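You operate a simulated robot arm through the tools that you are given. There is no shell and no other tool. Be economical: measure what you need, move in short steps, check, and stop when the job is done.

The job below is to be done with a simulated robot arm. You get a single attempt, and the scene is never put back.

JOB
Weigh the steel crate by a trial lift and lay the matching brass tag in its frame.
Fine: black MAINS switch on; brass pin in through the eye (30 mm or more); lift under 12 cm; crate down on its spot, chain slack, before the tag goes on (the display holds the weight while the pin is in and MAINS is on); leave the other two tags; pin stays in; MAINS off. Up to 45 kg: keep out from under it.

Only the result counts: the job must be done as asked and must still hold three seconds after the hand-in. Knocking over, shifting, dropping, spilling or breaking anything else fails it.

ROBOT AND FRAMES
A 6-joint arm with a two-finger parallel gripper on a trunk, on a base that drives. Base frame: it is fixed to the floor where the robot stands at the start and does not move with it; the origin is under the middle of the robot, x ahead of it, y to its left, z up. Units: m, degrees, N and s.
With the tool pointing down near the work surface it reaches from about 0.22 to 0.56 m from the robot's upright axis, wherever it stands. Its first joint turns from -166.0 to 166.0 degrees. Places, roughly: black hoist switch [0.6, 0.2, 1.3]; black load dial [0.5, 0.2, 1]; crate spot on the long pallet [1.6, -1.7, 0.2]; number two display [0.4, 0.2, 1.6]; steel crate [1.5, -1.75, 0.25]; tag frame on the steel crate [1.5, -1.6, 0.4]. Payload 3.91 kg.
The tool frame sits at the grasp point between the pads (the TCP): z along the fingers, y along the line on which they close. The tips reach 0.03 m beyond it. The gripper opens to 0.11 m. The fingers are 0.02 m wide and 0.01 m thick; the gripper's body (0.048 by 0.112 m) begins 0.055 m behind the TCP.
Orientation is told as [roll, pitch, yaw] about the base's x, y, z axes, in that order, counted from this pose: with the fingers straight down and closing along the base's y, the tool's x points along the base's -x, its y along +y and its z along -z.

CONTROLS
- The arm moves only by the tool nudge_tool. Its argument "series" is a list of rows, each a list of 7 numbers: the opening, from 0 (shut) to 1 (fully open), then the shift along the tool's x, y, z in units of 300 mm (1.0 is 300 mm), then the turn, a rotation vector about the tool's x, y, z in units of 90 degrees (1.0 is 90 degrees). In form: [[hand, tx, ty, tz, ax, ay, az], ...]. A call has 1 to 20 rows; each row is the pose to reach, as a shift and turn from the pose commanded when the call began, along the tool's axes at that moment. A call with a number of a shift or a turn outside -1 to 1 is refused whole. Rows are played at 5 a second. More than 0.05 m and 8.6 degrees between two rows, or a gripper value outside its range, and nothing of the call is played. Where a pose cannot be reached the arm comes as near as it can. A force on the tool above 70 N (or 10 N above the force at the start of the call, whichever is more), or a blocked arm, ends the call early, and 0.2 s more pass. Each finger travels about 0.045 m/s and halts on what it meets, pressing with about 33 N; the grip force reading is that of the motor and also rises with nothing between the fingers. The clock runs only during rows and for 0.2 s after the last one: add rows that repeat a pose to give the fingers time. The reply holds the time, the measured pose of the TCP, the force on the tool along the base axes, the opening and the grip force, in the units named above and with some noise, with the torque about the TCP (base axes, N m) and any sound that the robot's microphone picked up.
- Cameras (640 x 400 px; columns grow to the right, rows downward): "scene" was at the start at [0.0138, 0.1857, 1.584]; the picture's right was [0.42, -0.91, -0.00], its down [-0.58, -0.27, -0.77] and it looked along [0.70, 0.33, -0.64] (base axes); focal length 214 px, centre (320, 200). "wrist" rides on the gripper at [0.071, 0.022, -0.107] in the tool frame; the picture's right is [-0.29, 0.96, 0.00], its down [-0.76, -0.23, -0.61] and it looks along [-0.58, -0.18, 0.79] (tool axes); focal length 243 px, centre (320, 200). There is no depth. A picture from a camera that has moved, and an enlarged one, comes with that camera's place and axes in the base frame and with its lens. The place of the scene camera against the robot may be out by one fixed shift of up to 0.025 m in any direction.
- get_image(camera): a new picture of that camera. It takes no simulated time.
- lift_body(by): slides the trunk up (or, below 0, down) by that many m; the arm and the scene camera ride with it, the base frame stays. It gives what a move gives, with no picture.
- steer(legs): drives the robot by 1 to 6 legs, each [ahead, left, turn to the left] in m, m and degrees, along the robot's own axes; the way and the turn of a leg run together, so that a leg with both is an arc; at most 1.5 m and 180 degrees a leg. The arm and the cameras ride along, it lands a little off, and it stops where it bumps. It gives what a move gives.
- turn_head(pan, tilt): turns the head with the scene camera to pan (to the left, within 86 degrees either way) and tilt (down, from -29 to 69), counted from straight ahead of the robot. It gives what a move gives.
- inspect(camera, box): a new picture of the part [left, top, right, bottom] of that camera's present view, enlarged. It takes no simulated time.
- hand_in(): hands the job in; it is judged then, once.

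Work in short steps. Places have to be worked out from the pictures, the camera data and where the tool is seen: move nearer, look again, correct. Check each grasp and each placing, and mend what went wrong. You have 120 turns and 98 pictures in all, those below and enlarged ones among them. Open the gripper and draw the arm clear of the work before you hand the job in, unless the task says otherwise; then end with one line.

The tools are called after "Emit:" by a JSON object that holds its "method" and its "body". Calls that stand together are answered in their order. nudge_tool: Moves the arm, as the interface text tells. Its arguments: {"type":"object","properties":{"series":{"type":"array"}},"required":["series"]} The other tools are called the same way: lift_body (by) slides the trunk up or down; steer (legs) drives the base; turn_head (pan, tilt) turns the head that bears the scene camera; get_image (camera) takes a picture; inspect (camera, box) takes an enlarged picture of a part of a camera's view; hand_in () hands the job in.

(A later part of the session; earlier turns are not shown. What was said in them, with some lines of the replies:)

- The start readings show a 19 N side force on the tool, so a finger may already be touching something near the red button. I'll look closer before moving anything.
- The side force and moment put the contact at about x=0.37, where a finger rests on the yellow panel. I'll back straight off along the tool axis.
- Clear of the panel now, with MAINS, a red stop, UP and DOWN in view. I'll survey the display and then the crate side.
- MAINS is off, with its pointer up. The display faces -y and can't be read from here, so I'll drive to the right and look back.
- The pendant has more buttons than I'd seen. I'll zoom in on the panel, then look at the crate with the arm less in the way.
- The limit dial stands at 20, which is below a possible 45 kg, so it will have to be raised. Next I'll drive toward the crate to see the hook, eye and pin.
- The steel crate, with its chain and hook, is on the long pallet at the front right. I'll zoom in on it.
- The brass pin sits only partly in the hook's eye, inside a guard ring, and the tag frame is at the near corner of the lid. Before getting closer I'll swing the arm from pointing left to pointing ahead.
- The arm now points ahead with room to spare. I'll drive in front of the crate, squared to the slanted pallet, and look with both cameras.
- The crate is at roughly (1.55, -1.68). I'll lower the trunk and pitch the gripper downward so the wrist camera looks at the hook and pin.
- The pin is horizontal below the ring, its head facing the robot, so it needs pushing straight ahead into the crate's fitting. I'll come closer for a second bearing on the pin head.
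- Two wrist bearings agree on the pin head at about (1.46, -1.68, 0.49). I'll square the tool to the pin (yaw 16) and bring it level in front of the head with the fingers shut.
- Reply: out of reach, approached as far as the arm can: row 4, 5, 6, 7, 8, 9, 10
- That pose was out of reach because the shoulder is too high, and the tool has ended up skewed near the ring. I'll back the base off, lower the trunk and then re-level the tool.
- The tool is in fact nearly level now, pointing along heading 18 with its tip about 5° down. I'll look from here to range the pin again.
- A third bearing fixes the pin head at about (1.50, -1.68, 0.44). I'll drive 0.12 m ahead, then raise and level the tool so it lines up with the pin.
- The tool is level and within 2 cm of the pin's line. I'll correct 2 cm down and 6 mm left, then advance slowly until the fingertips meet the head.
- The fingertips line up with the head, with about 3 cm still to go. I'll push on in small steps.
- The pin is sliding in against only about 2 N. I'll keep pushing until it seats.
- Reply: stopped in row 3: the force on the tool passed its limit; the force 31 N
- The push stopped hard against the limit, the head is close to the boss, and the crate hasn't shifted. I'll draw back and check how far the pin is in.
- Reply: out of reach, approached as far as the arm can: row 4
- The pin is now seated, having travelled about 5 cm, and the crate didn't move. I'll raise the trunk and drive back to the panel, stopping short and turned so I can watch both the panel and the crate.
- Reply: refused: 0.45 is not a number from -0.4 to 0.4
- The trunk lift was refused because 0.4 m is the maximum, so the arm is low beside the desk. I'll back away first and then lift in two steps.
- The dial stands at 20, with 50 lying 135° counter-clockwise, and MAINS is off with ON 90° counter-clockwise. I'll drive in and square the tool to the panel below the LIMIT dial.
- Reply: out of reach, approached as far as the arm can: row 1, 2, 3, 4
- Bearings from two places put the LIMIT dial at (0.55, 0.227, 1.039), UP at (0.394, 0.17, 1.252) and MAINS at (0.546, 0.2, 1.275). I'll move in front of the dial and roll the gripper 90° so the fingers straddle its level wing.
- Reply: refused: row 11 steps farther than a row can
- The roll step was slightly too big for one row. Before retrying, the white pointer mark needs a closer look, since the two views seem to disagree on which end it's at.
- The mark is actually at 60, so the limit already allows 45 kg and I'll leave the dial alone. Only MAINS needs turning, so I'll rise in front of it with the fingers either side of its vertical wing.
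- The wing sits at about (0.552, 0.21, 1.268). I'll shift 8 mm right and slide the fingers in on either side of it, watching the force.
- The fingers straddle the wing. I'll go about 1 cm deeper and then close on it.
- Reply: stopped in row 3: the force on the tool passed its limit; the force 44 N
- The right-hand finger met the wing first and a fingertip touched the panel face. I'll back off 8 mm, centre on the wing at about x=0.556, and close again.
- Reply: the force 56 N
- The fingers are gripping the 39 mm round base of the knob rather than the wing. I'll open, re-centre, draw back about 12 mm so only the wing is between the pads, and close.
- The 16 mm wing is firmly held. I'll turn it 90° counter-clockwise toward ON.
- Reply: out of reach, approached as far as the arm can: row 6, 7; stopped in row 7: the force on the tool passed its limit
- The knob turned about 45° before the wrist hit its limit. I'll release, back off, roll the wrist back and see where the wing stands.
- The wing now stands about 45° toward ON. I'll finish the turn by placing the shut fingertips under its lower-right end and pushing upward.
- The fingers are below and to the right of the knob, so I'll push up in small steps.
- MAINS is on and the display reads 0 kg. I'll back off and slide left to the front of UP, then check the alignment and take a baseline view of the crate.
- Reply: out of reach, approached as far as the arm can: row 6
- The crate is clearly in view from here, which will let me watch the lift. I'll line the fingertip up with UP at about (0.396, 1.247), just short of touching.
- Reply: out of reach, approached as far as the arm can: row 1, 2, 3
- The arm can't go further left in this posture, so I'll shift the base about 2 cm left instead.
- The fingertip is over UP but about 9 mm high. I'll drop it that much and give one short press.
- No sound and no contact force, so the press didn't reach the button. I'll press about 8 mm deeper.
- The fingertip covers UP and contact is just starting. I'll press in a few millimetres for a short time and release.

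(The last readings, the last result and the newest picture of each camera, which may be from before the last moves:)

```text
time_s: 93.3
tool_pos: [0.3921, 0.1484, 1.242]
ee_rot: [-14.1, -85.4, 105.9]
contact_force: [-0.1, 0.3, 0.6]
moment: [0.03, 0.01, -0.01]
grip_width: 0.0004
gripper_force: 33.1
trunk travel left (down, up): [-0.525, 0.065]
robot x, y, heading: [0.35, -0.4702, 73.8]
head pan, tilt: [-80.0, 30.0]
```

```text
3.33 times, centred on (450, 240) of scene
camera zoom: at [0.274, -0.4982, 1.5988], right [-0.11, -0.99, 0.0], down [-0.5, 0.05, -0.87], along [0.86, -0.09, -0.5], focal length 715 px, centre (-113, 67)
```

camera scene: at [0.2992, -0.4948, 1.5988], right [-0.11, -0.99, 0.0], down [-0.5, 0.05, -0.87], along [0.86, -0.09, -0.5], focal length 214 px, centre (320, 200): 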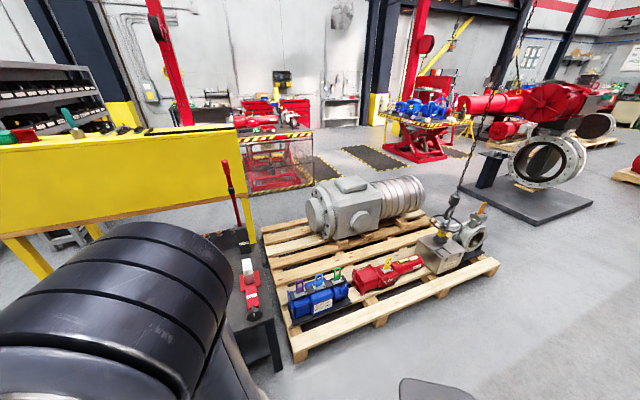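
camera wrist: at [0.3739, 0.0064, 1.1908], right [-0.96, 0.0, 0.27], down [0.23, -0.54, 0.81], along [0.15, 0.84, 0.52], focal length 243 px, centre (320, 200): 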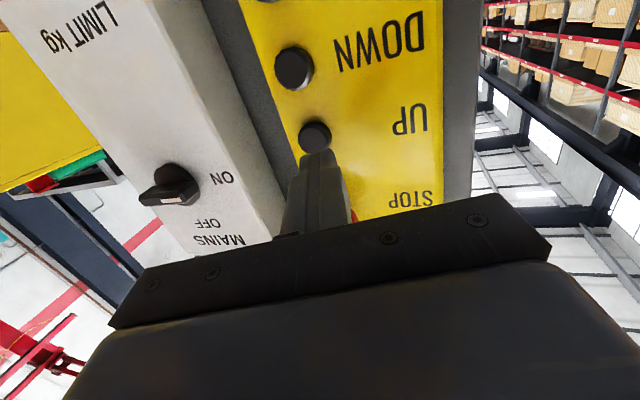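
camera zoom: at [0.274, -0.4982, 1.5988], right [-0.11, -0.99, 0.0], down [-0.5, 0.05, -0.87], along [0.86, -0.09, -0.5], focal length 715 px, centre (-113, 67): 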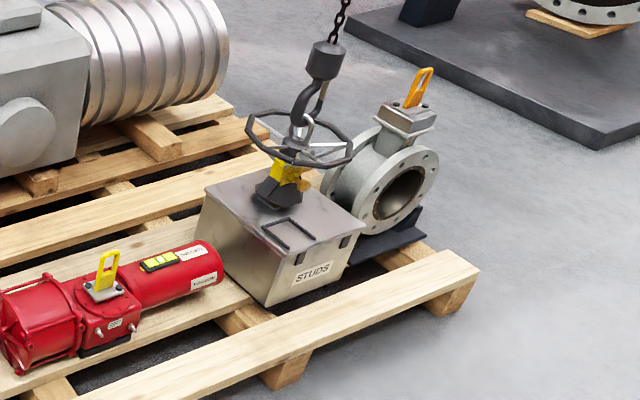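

Nothing has moved yet. I'll press again, deeper, and read the force while holding.

Emit:
{"method": "nudge_tool", "body": {"series": [[0, 0, 0, 0.03, 0, 0, 0], [0, 0, 0, 0.055, 0, 0, 0], [0, 0, 0, 0.065, 0, 0, 0]]}}

Emit:
{"method": "inspect", "body": {"camera": "scene", "box": [390, 180, 510, 300]}}

```text
time_s: 94.1
tool_pos: [0.3911, 0.1608, 1.242]
ee_rot: [-13.9, -85.2, 105.8]
contact_force: [-5.0, -42.6, -6.9]
moment: [0.09, -0.08, 0.38]
grip_width: 0.0
gripper_force: 32.9
trunk travel left (down, up): [-0.525, 0.065]
robot x, y, heading: [0.3563, -0.472, 74.2]
head pan, tilt: [-80.0, 30.0]
```

```text
3.33 times, centred on (450, 240) of scene
camera zoom: at [0.2734, -0.5051, 1.5985], right [-0.11, -0.99, 0.0], down [-0.5, 0.06, -0.87], along [0.86, -0.09, -0.5], focal length 715 px, centre (-113, 67)
```

zoom: 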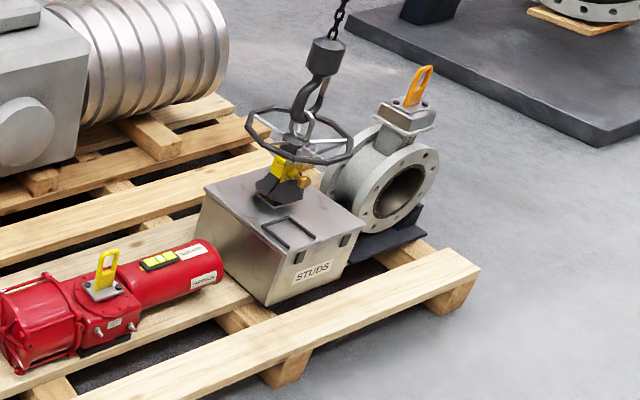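

The hook rose about 1 cm, so UP works with roughly 40 N on it. I'll hold a little longer and check again.

Emit:
{"method": "nudge_tool", "body": {"series": [[0, 0, 0, 0, 0, 0, 0], [0, 0, 0, 0, 0, 0, 0], [0, 0, 0, 0, 0, 0, 0]]}}

Emit:
{"method": "inspect", "body": {"camera": "scene", "box": [390, 180, 510, 300]}}

```text
time_s: 94.9
tool_pos: [0.3916, 0.1613, 1.242]
ee_rot: [-13.7, -85.2, 105.5]
contact_force: [-3.5, -49.7, -11.2]
moment: [0.03, -0.13, 0.43]
grip_width: 0.0
gripper_force: 32.7
trunk travel left (down, up): [-0.525, 0.065]
robot x, y, heading: [0.3554, -0.4771, 74.1]
head pan, tilt: [-80.0, 30.0]
```

```text
3.33 times, centred on (450, 240) of scene
camera zoom: at [0.2735, -0.505, 1.5986], right [-0.11, -0.99, 0.0], down [-0.5, 0.06, -0.87], along [0.86, -0.09, -0.5], focal length 715 px, centre (-113, 67)
```

zoom: 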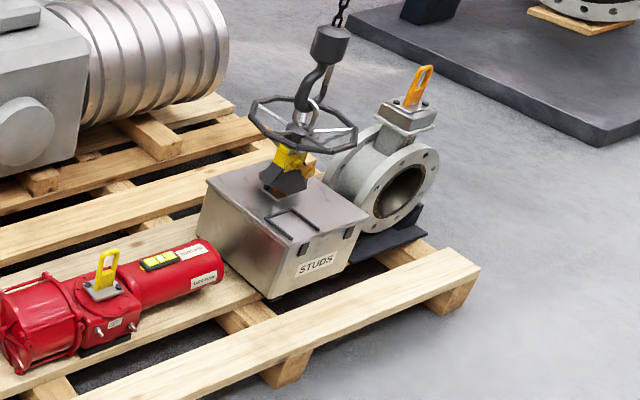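

The crate is about 2–3 cm up, with shadow visible underneath. I'll release and read the display.

Emit:
{"method": "nudge_tool", "body": {"series": [[0, 0, 0, -0.06, 0, 0, 0], [0, 0, 0, -0.1, 0, 0, 0], [0, 0, 0, -0.1, 0, 0, 0]]}}

Emit:
{"method": "inspect", "body": {"camera": "scene", "box": [390, 180, 510, 300]}}

Emit:
{"method": "turn_head", "body": {"pan": 5, "tilt": 10}}

Emit:
{"method": "inspect", "body": {"camera": "scene", "box": [280, 120, 480, 300]}}

```text
time_s: 95.7
tool_pos: [0.3919, 0.1371, 1.2453]
ee_rot: [-14.3, -85.4, 105.8]
contact_force: [-0.3, -0.3, 0.3]
moment: [0.0, 0.03, 0.01]
grip_width: 0.0
gripper_force: 32.9
trunk travel left (down, up): [-0.525, 0.065]
robot x, y, heading: [0.3532, -0.4711, 73.7]
head pan, tilt: [-80.0, 30.0]
```

```text
3.33 times, centred on (450, 240) of scene
camera zoom: at [0.2742, -0.4979, 1.5988], right [-0.11, -0.99, 0.0], down [-0.5, 0.05, -0.87], along [0.86, -0.09, -0.5], focal length 715 px, centre (-113, 67)
```

zoom: 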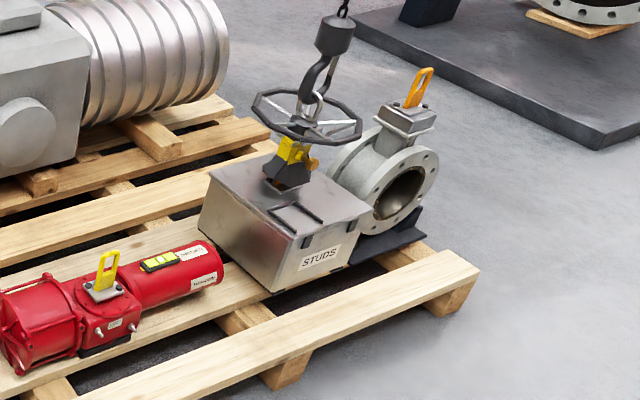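

```text
time_s: 97.3
tool_pos: [0.3916, 0.1369, 1.2446]
ee_rot: [-13.8, -85.4, 105.4]
contact_force: [-0.4, -0.2, 0.0]
moment: [0.0, 0.01, -0.03]
grip_width: 0.0
gripper_force: 33.1
trunk travel left (down, up): [-0.525, 0.065]
robot x, y, heading: [0.3501, -0.4725, 73.7]
head pan, tilt: [5.0, 10.0]
```

```text
2.22 times, centred on (380, 210) of scene
camera zoom: at [0.2022, -0.3971, 1.6311], right [0.98, -0.19, 0.0], down [-0.03, -0.17, -0.98], along [0.19, 0.97, -0.17], focal length 477 px, centre (187, 178)
```

zoom: 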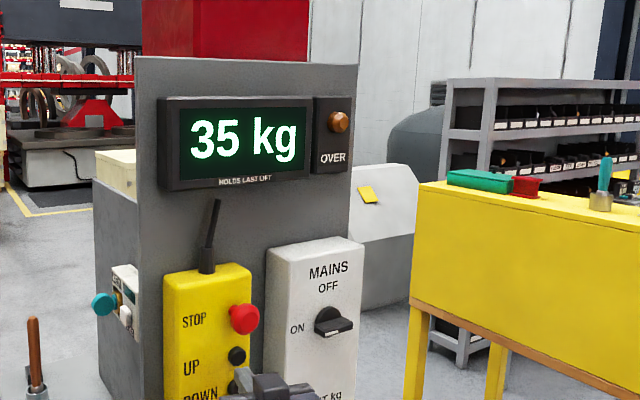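

The display reads 35 kg, so it's the 35 kg tag. I'll move down one button to DOWN and lower the crate while watching it.

Emit:
{"method": "turn_head", "body": {"pan": -80, "tilt": 30}}

Emit:
{"method": "nudge_tool", "body": {"series": [[0, 0.05, 0, 0, 0, 0, 0], [0, 0.155, 0, 0.01, 0, 0, 0], [0, 0.155, 0, 0.06, 0, 0, 0], [0, 0.155, 0, 0.09, 0, 0, 0], [0, 0.155, 0, 0.115, 0, 0, 0], [0, 0.155, 0, 0.118, 0, 0, 0]]}}

Emit:
{"method": "inspect", "body": {"camera": "scene", "box": [390, 180, 510, 300]}}

```text
time_s: 98.9
tool_pos: [0.3914, 0.1369, 1.2435]
ee_rot: [-13.8, -85.3, 105.5]
contact_force: [0.2, 0.1, -0.3]
moment: [-0.01, -0.03, -0.01]
grip_width: 0.0
gripper_force: 32.6
trunk travel left (down, up): [-0.525, 0.065]
robot x, y, heading: [0.3514, -0.4728, 73.7]
head pan, tilt: [-80.0, 30.0]
```

```text
time_s: 100.3
tool_pos: [0.4039, 0.1625, 1.1978]
ee_rot: [-14.1, -85.2, 106.1]
contact_force: [-4.2, -41.7, -3.2]
moment: [0.19, -0.04, 0.58]
grip_width: 0.0001
gripper_force: 32.6
out of reach, approached as far as the arm can: row 2, 3, 4, 5, 6
trunk travel left (down, up): [-0.525, 0.065]
robot x, y, heading: [0.3507, -0.4768, 73.8]
head pan, tilt: [-80.0, 30.0]
```

```text
3.33 times, centred on (450, 240) of scene
camera zoom: at [0.2735, -0.505, 1.5985], right [-0.11, -0.99, 0.0], down [-0.5, 0.06, -0.87], along [0.86, -0.09, -0.5], focal length 715 px, centre (-113, 67)
```

zoom: 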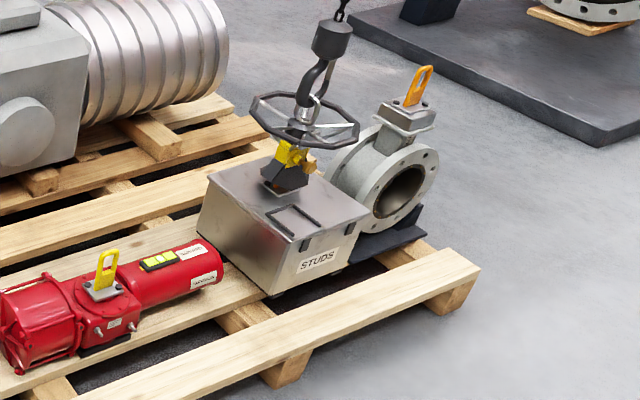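

The crate is coming down, so I'll keep holding in short bursts.

Emit:
{"method": "nudge_tool", "body": {"series": [[0, 0, 0, 0, 0, 0, 0], [0, 0, 0, 0, 0, 0, 0], [0, 0, 0, 0, 0, 0, 0]]}}

Emit:
{"method": "inspect", "body": {"camera": "scene", "box": [390, 180, 510, 300]}}

```text
time_s: 101.1
tool_pos: [0.4048, 0.1636, 1.1966]
ee_rot: [-13.6, -85.3, 105.4]
contact_force: [-1.1, -44.8, -4.2]
moment: [0.14, -0.09, 0.51]
grip_width: 0.0
gripper_force: 33.0
trunk travel left (down, up): [-0.525, 0.065]
robot x, y, heading: [0.3532, -0.4735, 73.9]
head pan, tilt: [-80.0, 30.0]
```

```text
3.33 times, centred on (450, 240) of scene
camera zoom: at [0.274, -0.5046, 1.5986], right [-0.11, -0.99, 0.0], down [-0.5, 0.06, -0.87], along [0.86, -0.09, -0.5], focal length 715 px, centre (-113, 67)
```

zoom: 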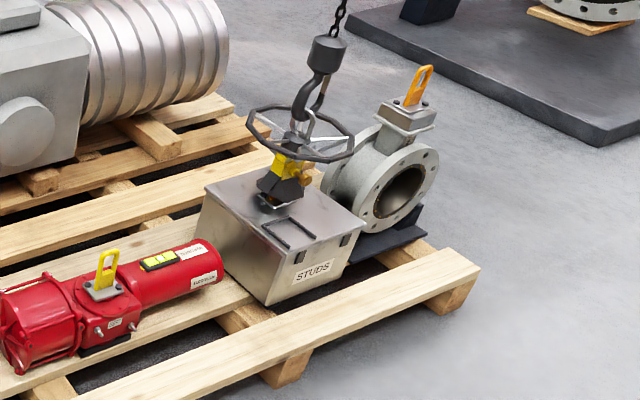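

The crate is down at its original place, but the hook is still a touch high. I'll hold briefly for slack, then release and check.

Emit:
{"method": "nudge_tool", "body": {"series": [[0, 0, 0, 0, 0, 0, 0], [0, 0, 0, -0.02, 0, 0, 0], [0, 0, 0, -0.12, 0, 0, 0], [0, 0, 0, -0.25, 0, 0, 0]]}}

Emit:
{"method": "inspect", "body": {"camera": "scene", "box": [390, 180, 510, 300]}}

```text
time_s: 102.1
tool_pos: [0.4059, 0.0931, 1.2062]
ee_rot: [-14.4, -85.5, 105.8]
contact_force: [-0.1, -0.3, -0.1]
moment: [-0.02, -0.03, 0.0]
grip_width: 0.0002
gripper_force: 33.6
trunk travel left (down, up): [-0.525, 0.065]
robot x, y, heading: [0.3526, -0.4685, 73.8]
head pan, tilt: [-80.0, 30.0]
```

```text
3.33 times, centred on (450, 240) of scene
camera zoom: at [0.2741, -0.4982, 1.5988], right [-0.11, -0.99, 0.0], down [-0.5, 0.05, -0.87], along [0.86, -0.09, -0.5], focal length 715 px, centre (-113, 67)
```

zoom: 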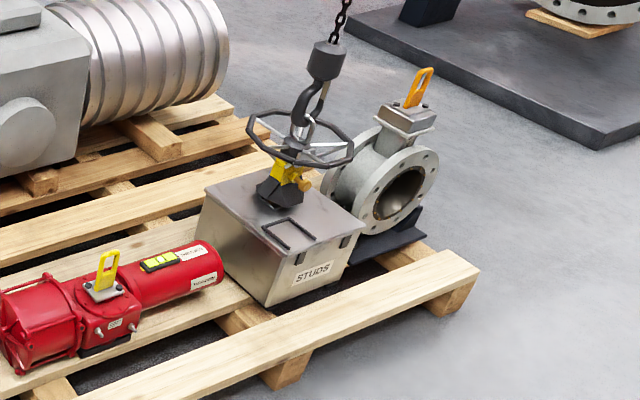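

The hook and crate match the starting picture exactly, with the chain slack. Next is MAINS off: I'll move to the left of and below the knob so I can push its left end up and over.

Emit:
{"method": "nudge_tool", "body": {"series": [[0, -0.03, -0.1, 0, 0, 0, 0], [0, -0.06, -0.2, 0, 0, 0, 0], [0, -0.09, -0.3, 0, 0, 0, 0], [0, -0.117, -0.427, 0, 0, 0, 0], [0, -0.117, -0.427, 0, 0, 0, 0]]}}

Emit:
{"method": "get_image", "body": {"camera": "wrist"}}

```text
time_s: 103.3
tool_pos: [0.5358, 0.0988, 1.2418]
ee_rot: [-14.0, -85.2, 105.2]
contact_force: [0.3, -0.1, 0.6]
moment: [0.01, 0.0, -0.04]
grip_width: 0.0
gripper_force: 32.6
trunk travel left (down, up): [-0.525, 0.065]
robot x, y, heading: [0.3518, -0.4733, 73.8]
head pan, tilt: [-80.0, 30.0]
```

```text
17 pictures are left
camera wrist: at [0.5168, -0.014, 1.1782], right [-0.96, 0.0, 0.27], down [0.23, -0.54, 0.81], along [0.15, 0.84, 0.52], focal length 243 px, centre (320, 200)
```

wrist: 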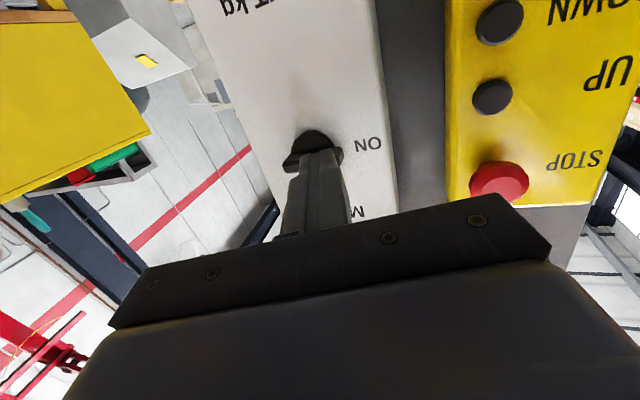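

I'll slide in beneath the left end of the wing, then sweep up and over in an arc.

Emit:
{"method": "nudge_tool", "body": {"series": [[0, 0, 0, 0.1, 0, 0, 0], [0, 0, 0, 0.2, 0, 0, 0], [0, 0, 0, 0.264, 0, 0, 0], [0, -0.03, -0.003, 0.262, 0, 0, 0], [0, -0.062, -0.006, 0.26, 0, 0, 0], [0, -0.088, 0.007, 0.258, 0, 0, 0], [0, -0.118, 0.023, 0.256, 0, 0, 0], [0, -0.148, 0.02, 0.253, 0, 0, 0], [0, -0.172, 0.01, 0.25, 0, 0, 0], [0, -0.185, -0.01, 0.25, 0, 0, 0], [0, -0.185, -0.025, 0.25, 0, 0, 0], [0, -0.185, -0.03, 0.25, 0, 0, 0]]}}

Emit:
{"method": "turn_head", "body": {"pan": 5, "tilt": 10}}

Emit:
{"method": "inspect", "body": {"camera": "scene", "box": [300, 140, 480, 300]}}

```text
time_s: 105.9
tool_pos: [0.5385, 0.178, 1.2908]
ee_rot: [-14.6, -85.4, 106.1]
contact_force: [-3.7, -0.6, 1.9]
moment: [0.06, -0.02, 0.04]
grip_width: 0.0001
gripper_force: 32.9
trunk travel left (down, up): [-0.525, 0.065]
robot x, y, heading: [0.3517, -0.473, 73.8]
head pan, tilt: [-80.0, 30.0]
```

```text
time_s: 107.5
tool_pos: [0.5379, 0.1786, 1.2906]
ee_rot: [-14.6, -85.3, 106.0]
contact_force: [-1.8, 0.0, 2.6]
moment: [0.06, -0.02, 0.12]
grip_width: 0.0
gripper_force: 32.6
trunk travel left (down, up): [-0.525, 0.065]
robot x, y, heading: [0.3496, -0.4732, 74.0]
head pan, tilt: [5.0, 10.0]
```

```text
2.50 times, centred on (390, 220) of scene
camera zoom: at [0.2016, -0.3974, 1.631], right [0.98, -0.19, 0.0], down [-0.03, -0.17, -0.98], along [0.19, 0.97, -0.17], focal length 536 px, centre (145, 150)
```

zoom: 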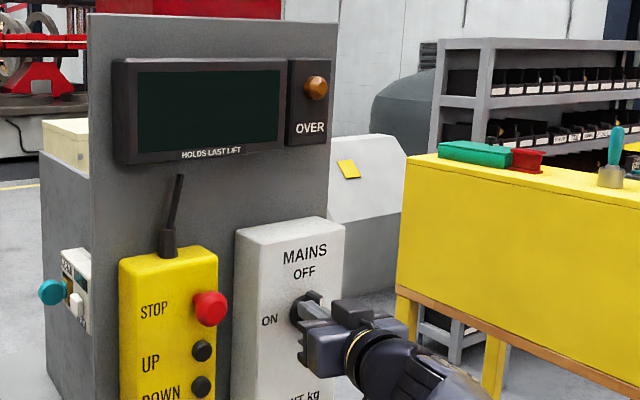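

The display is blank and the pointer is up at OFF. I'll give a last small nudge to the right to seat it, retreat, and drive around to the tag shelf, which faces the -x side.

Emit:
{"method": "nudge_tool", "body": {"series": [[0, 0, -0.012, 0, 0, 0, 0], [0, 0, -0.012, 0, 0, 0, 0], [0, 0, 0.02, 0, 0, 0, 0], [0, 0, 0.02, -0.1, 0, 0, 0], [0, 0, 0.02, -0.25, 0, 0, 0]]}}

Emit:
{"method": "inspect", "body": {"camera": "scene", "box": [300, 140, 480, 300]}}

Emit:
{"method": "steer", "body": {"legs": [[-0.45, 0, 0], [0, 0.65, 0], [0, 0, -58]]}}

```text
time_s: 108.7
tool_pos: [0.5353, 0.1018, 1.2957]
ee_rot: [-14.4, -85.4, 105.8]
contact_force: [0.7, 0.4, 1.0]
moment: [0.01, 0.0, -0.02]
grip_width: 0.0
gripper_force: 33.2
trunk travel left (down, up): [-0.525, 0.065]
robot x, y, heading: [0.3503, -0.4681, 73.9]
head pan, tilt: [5.0, 10.0]
```

```text
2.50 times, centred on (390, 220) of scene
camera zoom: at [0.2021, -0.3976, 1.6311], right [0.98, -0.19, 0.0], down [-0.03, -0.17, -0.98], along [0.19, 0.97, -0.17], focal length 536 px, centre (145, 150)
```

zoom: 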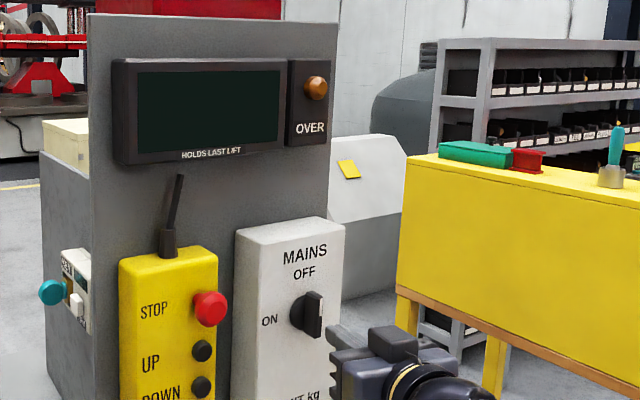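

```text
time_s: 117.1
tool_pos: [0.1935, -0.5803, 1.2974]
ee_rot: [-14.3, -85.3, 47.7]
contact_force: [-0.5, 0.4, 0.2]
moment: [-0.02, 0.02, 0.0]
grip_width: 0.0
gripper_force: 33.1
trunk travel left (down, up): [-0.525, 0.065]
robot x, y, heading: [-0.3892, -0.7318, 15.7]
head pan, tilt: [5.0, 10.0]
```

MAINS is confirmed OFF. I'll fold the tool in and point it down before approaching the tag shelf.

Emit:
{"method": "nudge_tool", "body": {"series": [[0, 0.0, 0.015, -0.05, 0, 0.08, 0], [0, 0.0, 0.03, -0.1, 0, 0.16, 0], [0, 0.02, 0.045, -0.15, 0, 0.24, 0], [0, 0.03, 0.06, -0.2, 0, 0.32, 0], [0, 0.04, 0.075, -0.25, 0, 0.4, 0], [0, 0.05, 0.09, -0.3, 0, 0.48, 0], [0, 0.06, 0.105, -0.35, 0, 0.56, 0], [0, 0.07, 0.12, -0.4, 0, 0.64, 0], [0, 0.08, 0.135, -0.45, 0, 0.72, 0], [0, 0.09, 0.15, -0.5, 0, 0.8, 0], [0.5, 0.1, 0.165, -0.54, 0, 0.88, 0], [0.8, 0.1, 0.18, -0.57, 0, 0.945, 0], [0.8, 0.1, 0.18, -0.57, 0, 0.945, 0]]}}

Emit:
{"method": "turn_head", "body": {"pan": 0, "tilt": 45}}

Emit:
{"method": "steer", "body": {"legs": [[0.2, 0.85, 0]]}}

Emit:
{"method": "get_image", "body": {"camera": "scene"}}

```text
time_s: 119.9
tool_pos: [0.0204, -0.6304, 1.2791]
ee_rot: [-1.2, -0.3, 33.5]
contact_force: [0.0, 0.2, 0.6]
moment: [0.02, -0.03, 0.01]
grip_width: 0.0676
gripper_force: 0.1
trunk travel left (down, up): [-0.525, 0.065]
robot x, y, heading: [-0.3946, -0.7326, 15.9]
head pan, tilt: [5.0, 10.0]
```

```text
time_s: 121.0
tool_pos: [0.0197, -0.631, 1.2788]
ee_rot: [-1.2, -0.4, 33.4]
contact_force: [0.2, -0.2, 0.0]
moment: [-0.03, -0.04, 0.0]
grip_width: 0.0881
gripper_force: 0.0
trunk travel left (down, up): [-0.525, 0.065]
robot x, y, heading: [-0.3888, -0.733, 15.8]
head pan, tilt: [0.0, 45.0]
```

```text
time_s: 125.6
tool_pos: [-0.0218, 0.2527, 1.2777]
ee_rot: [-1.2, -0.4, 33.7]
contact_force: [0.0, -0.1, -0.2]
moment: [0.03, -0.02, 0.0]
grip_width: 0.088
gripper_force: 0.0
trunk travel left (down, up): [-0.525, 0.065]
robot x, y, heading: [-0.4352, 0.1486, 16.1]
head pan, tilt: [0.0, 45.0]
```

```text
14 pictures are left
camera scene: at [-0.4591, 0.3029, 1.5761], right [0.28, -0.96, 0.0], down [-0.68, -0.2, -0.71], along [0.68, 0.2, -0.71], focal length 214 px, centre (320, 200)
```

scene: 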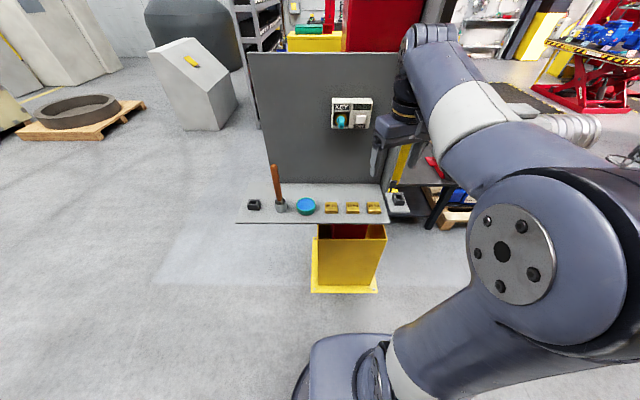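

Tags sit left to right as 45, 35, 25, with the 35 kg tag at about (0.14, 0.346, 0.945). I'll drive closer and turn the gripper to close front-to-back, clear of the neighbouring tags.

Emit:
{"method": "steer", "body": {"legs": [[0.18, 0.03, 0]]}}

Emit:
{"method": "nudge_tool", "body": {"series": [[0.8, 0, 0, 0.02, 0, 0, 0.086], [0.8, 0, 0, 0.04, 0, 0, 0.172], [0.8, 0, 0, 0.06, 0, 0, 0.258], [0.8, 0, 0, 0.08, 0, 0, 0.344], [0.8, 0, 0, 0.1, 0, 0, 0.43], [0.8, 0, 0, 0.14, 0, 0, 0.516], [0.8, 0, 0, 0.18, 0, 0, 0.602], [0.8, 0, 0, 0.22, 0, 0, 0.688], [0.8, 0, 0, 0.26, 0, 0, 0.774], [0.8, 0, 0, 0.3, 0, 0, 0.86], [0.8, 0, 0, 0.34, 0, 0, 0.946], [0.8, 0, 0, 0.38, 0, 0, 1.0]]}}

Emit:
{"method": "nudge_tool", "body": {"series": [[0.8, 0, 0, 0.05, 0, 0, 0.07], [0.8, 0, 0, 0.1, 0, 0, 0.14], [0.8, 0, 0, 0.13, 0, 0, 0.2]]}}

Emit:
{"method": "get_image", "body": {"camera": "wrist"}}

```text
time_s: 127.1
tool_pos: [0.1465, 0.3292, 1.2792]
ee_rot: [-1.0, -0.5, 33.4]
contact_force: [0.2, 0.4, -0.3]
moment: [0.02, -0.02, 0.05]
grip_width: 0.0883
gripper_force: 0.1
trunk travel left (down, up): [-0.525, 0.065]
robot x, y, heading: [-0.2616, 0.2302, 15.8]
head pan, tilt: [0.0, 45.0]
```

```text
time_s: 129.7
tool_pos: [0.149, 0.3294, 1.1658]
ee_rot: [0.4, -1.2, -56.7]
contact_force: [-0.4, 0.5, 0.2]
moment: [-0.01, 0.0, 0.0]
grip_width: 0.0878
gripper_force: 0.0
trunk travel left (down, up): [-0.525, 0.065]
robot x, y, heading: [-0.2654, 0.227, 15.7]
head pan, tilt: [0.0, 45.0]
```

```text
time_s: 130.5
tool_pos: [0.1486, 0.3278, 1.1253]
ee_rot: [0.7, -1.0, -74.8]
contact_force: [0.0, 0.1, 0.7]
moment: [-0.02, -0.03, -0.01]
grip_width: 0.088
gripper_force: 0.0
trunk travel left (down, up): [-0.525, 0.065]
robot x, y, heading: [-0.2638, 0.2312, 15.9]
head pan, tilt: [0.0, 45.0]
```

```text
13 pictures are left
camera wrist: at [0.1497, 0.4035, 1.2322], right [1.0, -0.03, 0.02], down [-0.03, -0.79, 0.62], along [0.0, -0.62, -0.79], focal length 243 px, centre (320, 200)
```

wrist: 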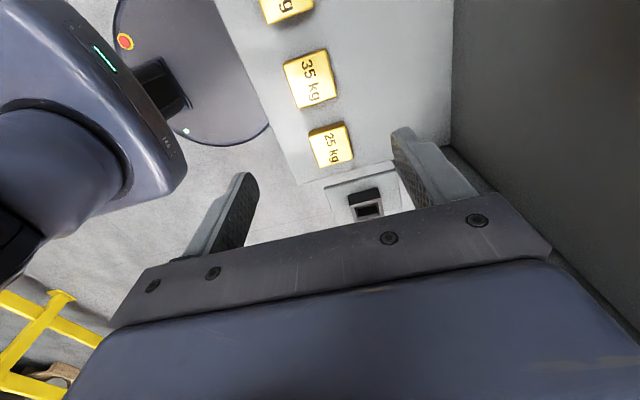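

The wrist view places the 35 kg tag at (0.143, 0.347). It's about 5 cm square and the gripper is square to it. I'll move over it and descend most of the way.

Emit:
{"method": "nudge_tool", "body": {"series": [[0.8, 0.03, 0, 0.08, 0, 0, 0], [0.8, 0.066, 0, 0.16, 0, 0, 0], [0.8, 0.066, 0, 0.25, 0, 0, 0], [0.8, 0.066, 0, 0.34, 0, 0, 0], [0.8, 0.066, 0, 0.42, 0, 0, 0]]}}

Emit:
{"method": "get_image", "body": {"camera": "wrist"}}

```text
time_s: 131.7
tool_pos: [0.1456, 0.346, 0.9998]
ee_rot: [0.8, -1.1, -74.6]
contact_force: [0.4, 0.1, -0.5]
moment: [0.0, -0.02, -0.04]
grip_width: 0.088
gripper_force: 0.1
trunk travel left (down, up): [-0.525, 0.065]
robot x, y, heading: [-0.2708, 0.2263, 15.9]
head pan, tilt: [0.0, 45.0]
```

```text
12 pictures are left
camera wrist: at [0.1467, 0.4206, 1.1054], right [1.0, -0.02, 0.02], down [-0.03, -0.79, 0.62], along [0.0, -0.62, -0.79], focal length 243 px, centre (320, 200)
```

wrist: 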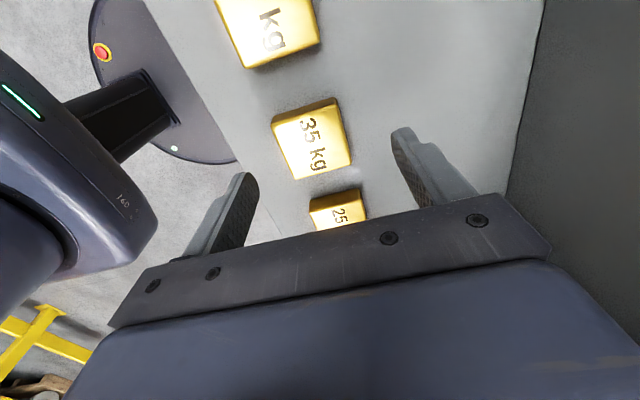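

Two bearings give the tag top at z≈0.94. I'll descend so the tips reach about 8 mm below it, then close.

Emit:
{"method": "nudge_tool", "body": {"series": [[0.8, 0, -0.012, 0.05, 0, 0, 0], [0.8, 0, -0.012, 0.09, 0, 0, 0], [0.8, 0, -0.012, 0.123, 0, 0, 0], [0.6, 0, -0.012, 0.123, 0, 0, 0], [0.4, 0, -0.012, 0.123, 0, 0, 0], [0.2, 0, -0.012, 0.123, 0, 0, 0], [0.2, 0, -0.012, 0.123, 0, 0, 0], [0.2, 0, -0.012, 0.123, 0, 0, 0], [0.2, 0, -0.012, 0.123, 0, 0, 0]]}}

Emit:
{"method": "get_image", "body": {"camera": "wrist"}}

```text
time_s: 133.7
tool_pos: [0.1455, 0.342, 0.9638]
ee_rot: [0.7, -1.0, -74.5]
contact_force: [0.0, -0.7, -0.8]
moment: [0.0, -0.01, -0.03]
grip_width: 0.0493
gripper_force: 33.1
trunk travel left (down, up): [-0.525, 0.065]
robot x, y, heading: [-0.2678, 0.2309, 16.0]
head pan, tilt: [0.0, 45.0]
```

```text
11 pictures are left
camera wrist: at [0.1445, 0.4192, 1.0697], right [1.0, -0.02, 0.02], down [-0.03, -0.79, 0.62], along [0.0, -0.62, -0.79], focal length 243 px, centre (320, 200)
```

wrist: 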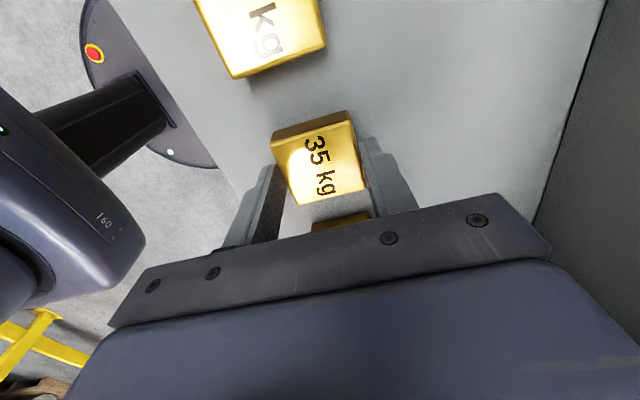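

The tag is held front-to-back, but the hoist ring over the crate sits just behind the frame, and the gripper's wide side would foul it. I'll release, lift, turn 90° and regrasp the tag by its sides.

Emit:
{"method": "nudge_tool", "body": {"series": [[0.6, 0, 0, 0, 0, 0, 0], [0.8, 0, 0, 0, 0, 0, 0], [0.8, 0, 0, -0.1, 0, 0, 0], [0.8, 0, 0, -0.2, 0, 0, -0.08], [0.75, 0, 0, -0.2, 0, 0, -0.165], [0.7, 0, 0, -0.2, 0, 0, -0.25], [0.67, 0, 0, -0.2, 0, 0, -0.335], [0.67, 0, 0, -0.2, 0, 0, -0.42], [0.67, 0, 0, -0.2, 0, 0, -0.505], [0.67, 0, 0, -0.2, 0, 0, -0.59], [0.67, 0, 0, -0.2, 0, 0, -0.675], [0.67, 0, 0, -0.2, 0, 0, -0.76], [0.67, 0, 0, -0.2, 0, 0, -0.845], [0.67, 0, 0, -0.2, 0, 0, -0.93], [0.67, 0, 0, -0.2, 0, 0, -1.0]]}}

Emit:
{"method": "get_image", "body": {"camera": "wrist"}}

```text
time_s: 136.9
tool_pos: [0.1432, 0.3441, 1.0232]
ee_rot: [-1.1, -0.7, 15.6]
contact_force: [-0.9, 0.4, -0.4]
moment: [0.01, 0.01, 0.02]
grip_width: 0.0738
gripper_force: 0.1
trunk travel left (down, up): [-0.525, 0.065]
robot x, y, heading: [-0.264, 0.2288, 15.6]
head pan, tilt: [0.0, 45.0]
```

```text
10 pictures are left
camera wrist: at [0.0667, 0.3476, 1.1289], right [0.02, 1.0, -0.01], down [0.78, -0.01, 0.62], along [0.62, -0.02, -0.78], focal length 243 px, centre (320, 200)
```

wrist: 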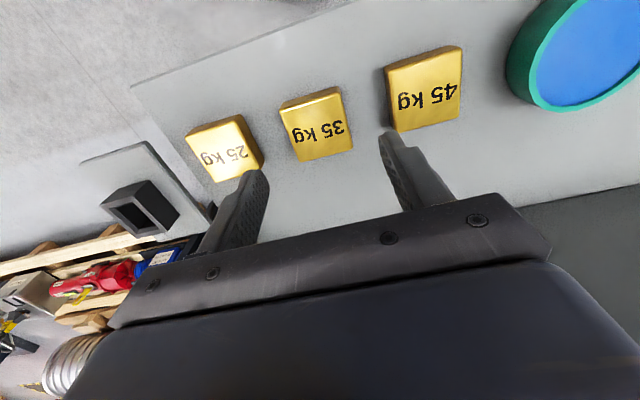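

The tag is centred between the fingers with about 1 cm clearance to each neighbour. I'll descend and close.

Emit:
{"method": "nudge_tool", "body": {"series": [[0.67, 0, 0, 0.08, 0, 0, 0], [0.67, 0, 0, 0.15, 0, 0, 0], [0.67, 0, 0, 0.195, 0, 0, 0], [0.5, 0, 0, 0.195, 0, 0, 0], [0.3, 0, 0, 0.195, 0, 0, 0], [0.2, 0, 0, 0.195, 0, 0, 0], [0.2, 0, 0, 0.195, 0, 0, 0], [0.2, 0, 0, 0.195, 0, 0, 0], [0.2, 0, 0, 0.1, 0, 0, 0], [0.2, 0, 0, 0, 0, 0, 0], [0.2, 0, 0, -0.15, 0, 0, 0], [0.2, 0, 0, -0.3, 0, 0, 0]]}}

Emit:
{"method": "get_image", "body": {"camera": "wrist"}}

```text
time_s: 139.5
tool_pos: [0.1418, 0.3458, 1.1113]
ee_rot: [-1.0, -0.7, 15.5]
contact_force: [0.6, -0.2, -1.7]
moment: [0.0, 0.01, -0.01]
grip_width: 0.0492
gripper_force: 33.7
trunk travel left (down, up): [-0.525, 0.065]
robot x, y, heading: [-0.2634, 0.2281, 15.8]
head pan, tilt: [0.0, 45.0]
```

```text
9 pictures are left
camera wrist: at [0.0647, 0.3489, 1.2179], right [0.02, 1.0, -0.01], down [0.78, -0.01, 0.62], along [0.62, -0.03, -0.78], focal length 243 px, centre (320, 200)
```

wrist: 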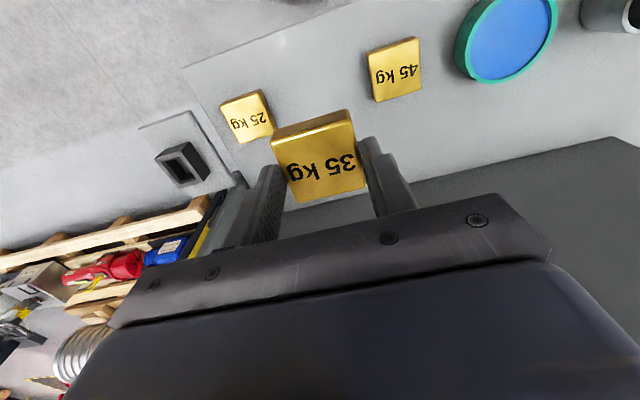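

The 35 kg tag is in hand and the other two are undisturbed. I'll drive back round to the crate, stopping short of it.

Emit:
{"method": "steer", "body": {"legs": [[-0.35, 0, 0], [0, -1.4, 0], [0, -0.8, 0], [0.75, 0, 0]]}}

Emit:
{"method": "lift_body", "body": {"by": -0.3}}

```text
time_s: 155.9
tool_pos: [1.1041, -1.6971, 1.1109]
ee_rot: [-1.0, -0.7, 13.7]
contact_force: [-0.6, 0.8, -1.0]
moment: [0.03, -0.01, 0.01]
grip_width: 0.0494
gripper_force: 33.4
trunk travel left (down, up): [-0.525, 0.065]
robot x, y, heading: [0.6945, -1.8003, 14.0]
head pan, tilt: [0.0, 45.0]
```

```text
time_s: 158.9
tool_pos: [1.1047, -1.6956, 0.8113]
ee_rot: [-1.0, -0.7, 13.7]
contact_force: [0.7, 0.3, -0.9]
moment: [0.01, 0.0, -0.04]
grip_width: 0.0491
gripper_force: 33.0
trunk travel left (down, up): [-0.225, 0.365]
robot x, y, heading: [0.6934, -1.8032, 13.9]
head pan, tilt: [0.0, 45.0]
```

I'll drive up in front of the crate and use the wrist camera to fix the frame.

Emit:
{"method": "steer", "body": {"legs": [[0.28, -0.01, 2]]}}

Emit:
{"method": "get_image", "body": {"camera": "wrist"}}

```text
time_s: 160.8
tool_pos: [1.3786, -1.6148, 0.8117]
ee_rot: [-1.0, -0.7, 15.9]
contact_force: [-0.6, -0.1, -1.0]
moment: [0.0, -0.06, 0.01]
grip_width: 0.0491
gripper_force: 33.0
trunk travel left (down, up): [-0.225, 0.365]
robot x, y, heading: [0.9775, -1.7368, 16.4]
head pan, tilt: [0.0, 45.0]
```

```text
8 pictures are left
camera wrist: at [1.3024, -1.6123, 0.9175], right [0.02, 1.0, -0.01], down [0.78, -0.01, 0.62], along [0.62, -0.02, -0.78], focal length 243 px, centre (320, 200)
```

wrist: 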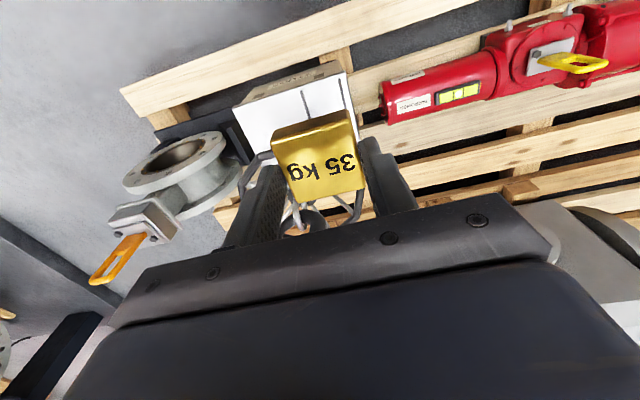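

Emit:
{"method": "inspect", "body": {"camera": "wrist", "box": [220, 50, 380, 150]}}

Emit:
{"method": "inspect", "body": {"camera": "scene", "box": [220, 60, 440, 220]}}

```text
4.00 times, centred on (300, 100) of wrist
camera zoom: at [1.3024, -1.6123, 0.9175], right [0.02, 1.0, -0.01], down [0.78, -0.01, 0.62], along [0.62, -0.02, -0.78], focal length 970 px, centre (400, 600)
```

zoom: 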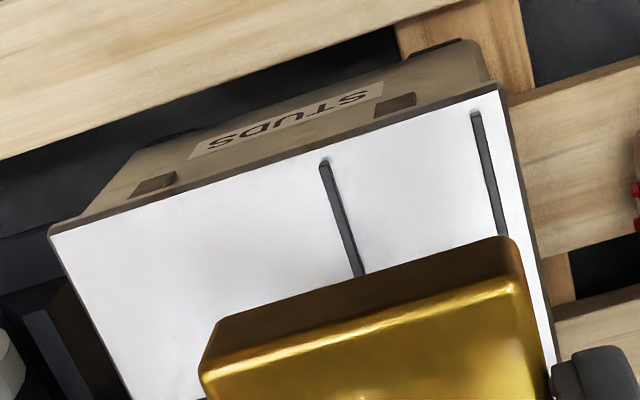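

```text
2.50 times, centred on (330, 140) of scene
camera zoom: at [0.9471, -1.5813, 1.2761], right [0.28, -0.96, 0.0], down [-0.68, -0.2, -0.71], along [0.68, 0.2, -0.71], focal length 536 px, centre (295, 350)
```

zoom: 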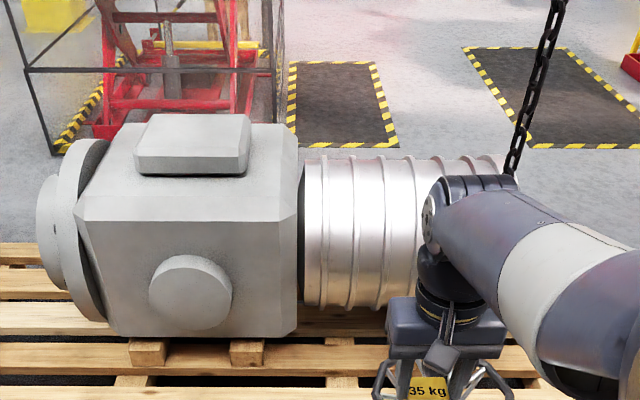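

The bearings put the hoist ring at z≈0.57, overhanging the frame, so a vertical tool would hit it. I'll lean the tool 35° back toward me and retract 4 cm before going down, so the tag can go in beneath the ring's edge.

Emit:
{"method": "nudge_tool", "body": {"series": [[0.2, 0.03, 0, 0, 0, -0.08, 0], [0.2, 0.06, 0, 0, 0, -0.16, 0], [0.2, 0.09, 0, 0, 0, -0.24, 0], [0.2, 0.12, 0, 0, 0, -0.32, 0], [0.2, 0.15, 0, 0, 0, -0.39, 0]]}}

Emit:
{"method": "lift_body", "body": {"by": -0.2}}

```text
time_s: 162.1
tool_pos: [1.3341, -1.6275, 0.8113]
ee_rot: [-1.2, -35.8, 16.5]
contact_force: [0.3, 0.0, -1.1]
moment: [-0.03, 0.04, 0.0]
grip_width: 0.0492
gripper_force: 33.5
trunk travel left (down, up): [-0.225, 0.365]
robot x, y, heading: [0.9723, -1.7305, 16.3]
head pan, tilt: [0.0, 45.0]
```

```text
time_s: 164.2
tool_pos: [1.3341, -1.6276, 0.6107]
ee_rot: [-1.3, -35.8, 16.5]
contact_force: [1.0, 0.4, -0.5]
moment: [-0.01, 0.01, 0.05]
grip_width: 0.0493
gripper_force: 32.7
trunk travel left (down, up): [-0.025, 0.565]
robot x, y, heading: [0.9752, -1.7326, 16.3]
head pan, tilt: [0.0, 45.0]
```

Next I go straight down to z≈0.465, then forward below the ring to just above the frame.

Emit:
{"method": "nudge_tool", "body": {"series": [[0.2, 0.07, 0, 0.098, 0, 0, 0], [0.2, 0.142, 0, 0.196, 0, 0, 0], [0.2, 0.213, 0, 0.294, 0, 0, 0], [0.2, 0.283, 0, 0.392, 0, 0, 0], [0.2, 0.19, -0.023, 0.46, 0, 0, 0], [0.2, 0.097, -0.046, 0.527, 0, 0, 0], [0.2, 0.003, -0.069, 0.594, 0, 0, 0], [0.2, 0.003, -0.069, 0.594, 0, 0, 0]]}}

Emit:
{"method": "get_image", "body": {"camera": "wrist"}}

```text
time_s: 166.0
tool_pos: [1.4405, -1.6202, 0.4652]
ee_rot: [-1.4, -35.9, 16.6]
contact_force: [-0.3, 0.3, -0.9]
moment: [0.0, 0.02, -0.03]
grip_width: 0.0494
gripper_force: 32.2
trunk travel left (down, up): [-0.025, 0.565]
robot x, y, heading: [0.9758, -1.7338, 16.4]
head pan, tilt: [0.0, 45.0]
```

```text
5 pictures are left
camera wrist: at [1.3186, -1.6321, 0.5105], right [-0.03, 0.99, 0.15], down [0.31, -0.14, 0.94], along [0.95, 0.08, -0.3], focal length 243 px, centre (320, 200)
```

wrist: 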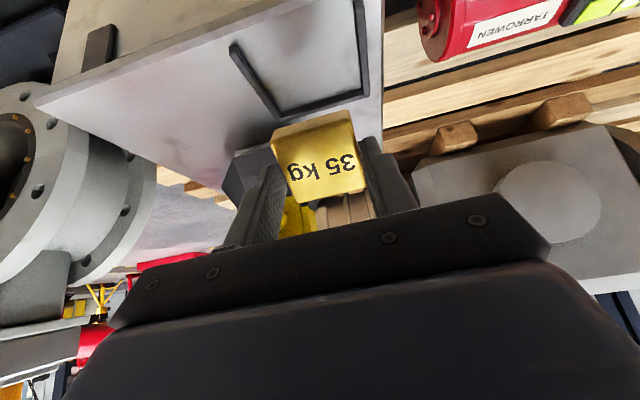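

All of the frame is visible now, with its centre at about (1.466, -1.610) and the lid at z≈0.356. Alignment is within a few millimetres, so I'll lower until the tag's near edge is about to touch.

Emit:
{"method": "nudge_tool", "body": {"series": [[0.2, 0.039, 0.012, 0.054, 0, 0, 0], [0.2, 0.078, 0.012, 0.108, 0, 0, 0], [0.2, 0.105, 0.012, 0.146, 0, 0, 0], [0.2, 0.117, 0.012, 0.162, 0, 0, 0]]}}

```text
time_s: 167.0
tool_pos: [1.4398, -1.6193, 0.4049]
ee_rot: [-1.1, -35.8, 16.7]
contact_force: [0.2, 0.1, -0.5]
moment: [0.0, 0.0, -0.01]
grip_width: 0.0494
gripper_force: 32.9
trunk travel left (down, up): [-0.025, 0.565]
robot x, y, heading: [0.9728, -1.7322, 16.4]
head pan, tilt: [0.0, 45.0]
```

Emit:
{"method": "nudge_tool", "body": {"series": [[0.2, 0.004, 0, 0.0054, 0, 0, 0], [0.2, 0.008, 0, 0.011, 0, 0, 0]]}}

```text
time_s: 167.6
tool_pos: [1.4404, -1.6195, 0.4042]
ee_rot: [-1.2, -36.2, 16.7]
contact_force: [-4.9, -2.3, 24.6]
moment: [0.07, 0.1, -0.01]
grip_width: 0.0495
gripper_force: 32.9
trunk travel left (down, up): [-0.025, 0.565]
robot x, y, heading: [0.9743, -1.7358, 16.1]
head pan, tilt: [0.0, 45.0]
```

The near edge is touching, with 25 N upward. I'll ease off a millimetre and open slowly so the tag settles flat.

Emit:
{"method": "nudge_tool", "body": {"series": [[0.2, -0.006, 0, -0.008, 0, 0, 0], [0.44, -0.006, 0, -0.008, 0, 0, 0], [0.5, -0.006, 0, -0.008, 0, 0, 0], [0.58, -0.006, 0, -0.008, 0, 0, 0], [0.62, -0.006, 0, -0.008, 0, 0, 0], [0.62, -0.006, 0, -0.008, 0, 0, 0]]}}

Emit:
{"method": "get_image", "body": {"camera": "wrist"}}

```text
time_s: 169.0
tool_pos: [1.4399, -1.6185, 0.4047]
ee_rot: [-1.2, -35.8, 16.5]
contact_force: [0.1, -0.1, -0.2]
moment: [-0.01, -0.02, -0.02]
grip_width: 0.0682
gripper_force: 0.0
trunk travel left (down, up): [-0.025, 0.565]
robot x, y, heading: [0.9722, -1.7341, 16.3]
head pan, tilt: [0.0, 45.0]
```

```text
4 pictures are left
camera wrist: at [1.3184, -1.6307, 0.4497], right [-0.04, 0.99, 0.15], down [0.31, -0.14, 0.94], along [0.95, 0.08, -0.3], focal length 243 px, centre (320, 200)
```

wrist: 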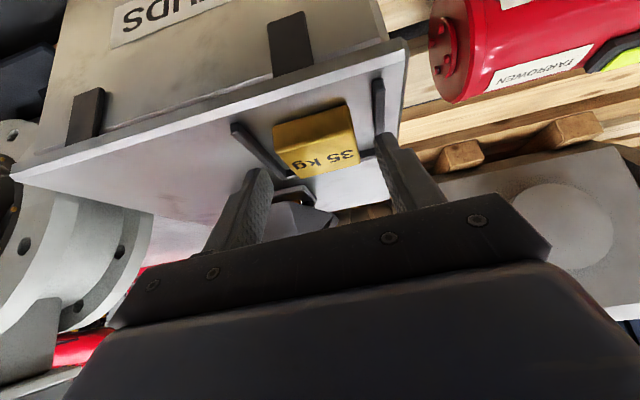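

The tag has dropped into the frame. I'll withdraw back along the tool axis, then away from the ring, and check.

Emit:
{"method": "nudge_tool", "body": {"series": [[0.62, 0, 0, -0.07, 0, 0, 0], [0.62, 0, 0, -0.14, 0, 0, 0], [0.62, 0.05, 0, -0.24, 0, 0, 0], [0.62, 0.12, 0, -0.34, 0, 0, 0]]}}

Emit:
{"method": "get_image", "body": {"camera": "wrist"}}

```text
time_s: 170.0
tool_pos: [1.3542, -1.6435, 0.4661]
ee_rot: [-1.2, -35.9, 16.4]
contact_force: [-0.4, -0.2, 0.8]
moment: [-0.01, 0.01, 0.03]
grip_width: 0.0681
gripper_force: 0.1
trunk travel left (down, up): [-0.025, 0.565]
robot x, y, heading: [0.9763, -1.7356, 16.3]
head pan, tilt: [0.0, 45.0]
```

```text
3 pictures are left
camera wrist: at [1.2315, -1.6546, 0.5107], right [-0.04, 0.99, 0.15], down [0.31, -0.14, 0.94], along [0.95, 0.08, -0.3], focal length 243 px, centre (320, 200)
```

wrist: 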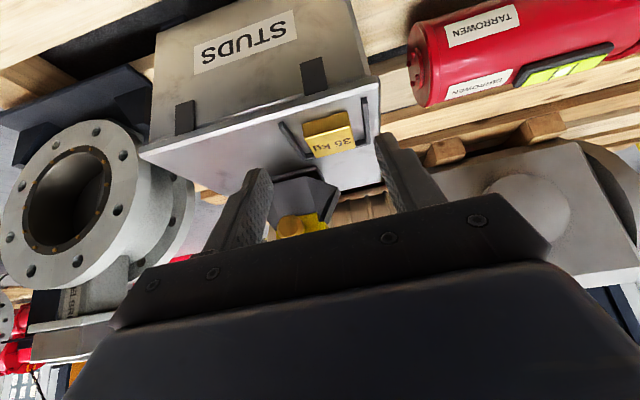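

The tag appears to lie inside the frame. I'll back the robot away and confirm from above with the scene camera.

Emit:
{"method": "steer", "body": {"legs": [[-0.35, 0, 0]]}}

Emit:
{"method": "turn_head", "body": {"pan": -5, "tilt": 38}}

Emit:
{"method": "inspect", "body": {"camera": "scene", "box": [250, 90, 400, 210]}}

```text
time_s: 172.3
tool_pos: [1.0128, -1.7429, 0.4661]
ee_rot: [-1.1, -35.8, 16.5]
contact_force: [0.5, 0.2, 0.0]
moment: [-0.01, 0.01, 0.01]
grip_width: 0.0683
gripper_force: 0.1
trunk travel left (down, up): [-0.025, 0.565]
robot x, y, heading: [0.6299, -1.8364, 16.4]
head pan, tilt: [0.0, 45.0]
```

```text
time_s: 173.0
tool_pos: [1.0116, -1.7435, 0.4666]
ee_rot: [-1.2, -35.9, 16.5]
contact_force: [-0.3, 0.5, -0.7]
moment: [0.01, -0.01, -0.02]
grip_width: 0.0683
gripper_force: 0.1
trunk travel left (down, up): [-0.025, 0.565]
robot x, y, heading: [0.6275, -1.8353, 16.0]
head pan, tilt: [-5.0, 38.0]
```

```text
3.33 times, centred on (325, 150) of scene
camera zoom: at [0.6121, -1.6869, 1.0864], right [0.2, -0.98, 0.0], down [-0.6, -0.12, -0.79], along [0.77, 0.15, -0.62], focal length 715 px, centre (303, 367)
```

zoom: 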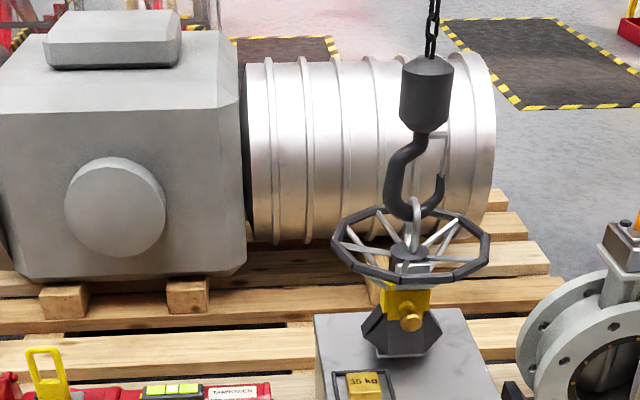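

Emit:
{"method": "inspect", "body": {"camera": "scene", "box": [310, 170, 390, 230]}}

```text
6.67 times, centred on (350, 200) of scene
camera zoom: at [0.6121, -1.6869, 1.0864], right [0.2, -0.98, 0.0], down [-0.6, -0.12, -0.79], along [0.77, 0.15, -0.62], focal length 1430 px, centre (120, 200)
```

zoom: 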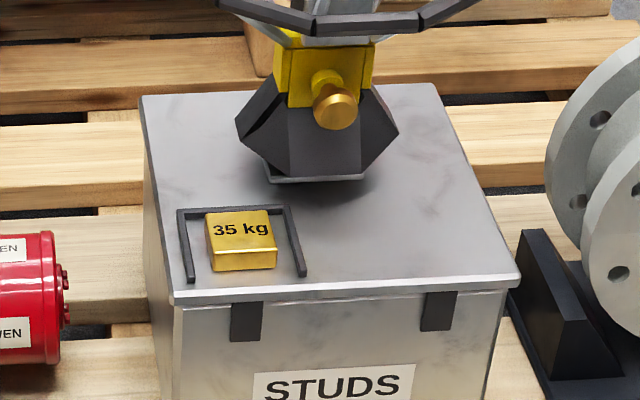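

The 35 kg tag lies flat inside the frame, the pin is in, the chain is slack, the crate is on its spot and MAINS is off. The gripper is open and clear, so I'm handing in.

Emit:
{"method": "hand_in", "body": {}}

```text
The job is handed in.
```

The trial lift read 35 kg. The 35 kg tag now lies flat in the crate's frame, with the crate back on its spot, the chain slack, the pin in, MAINS off and the other two tags left in place.
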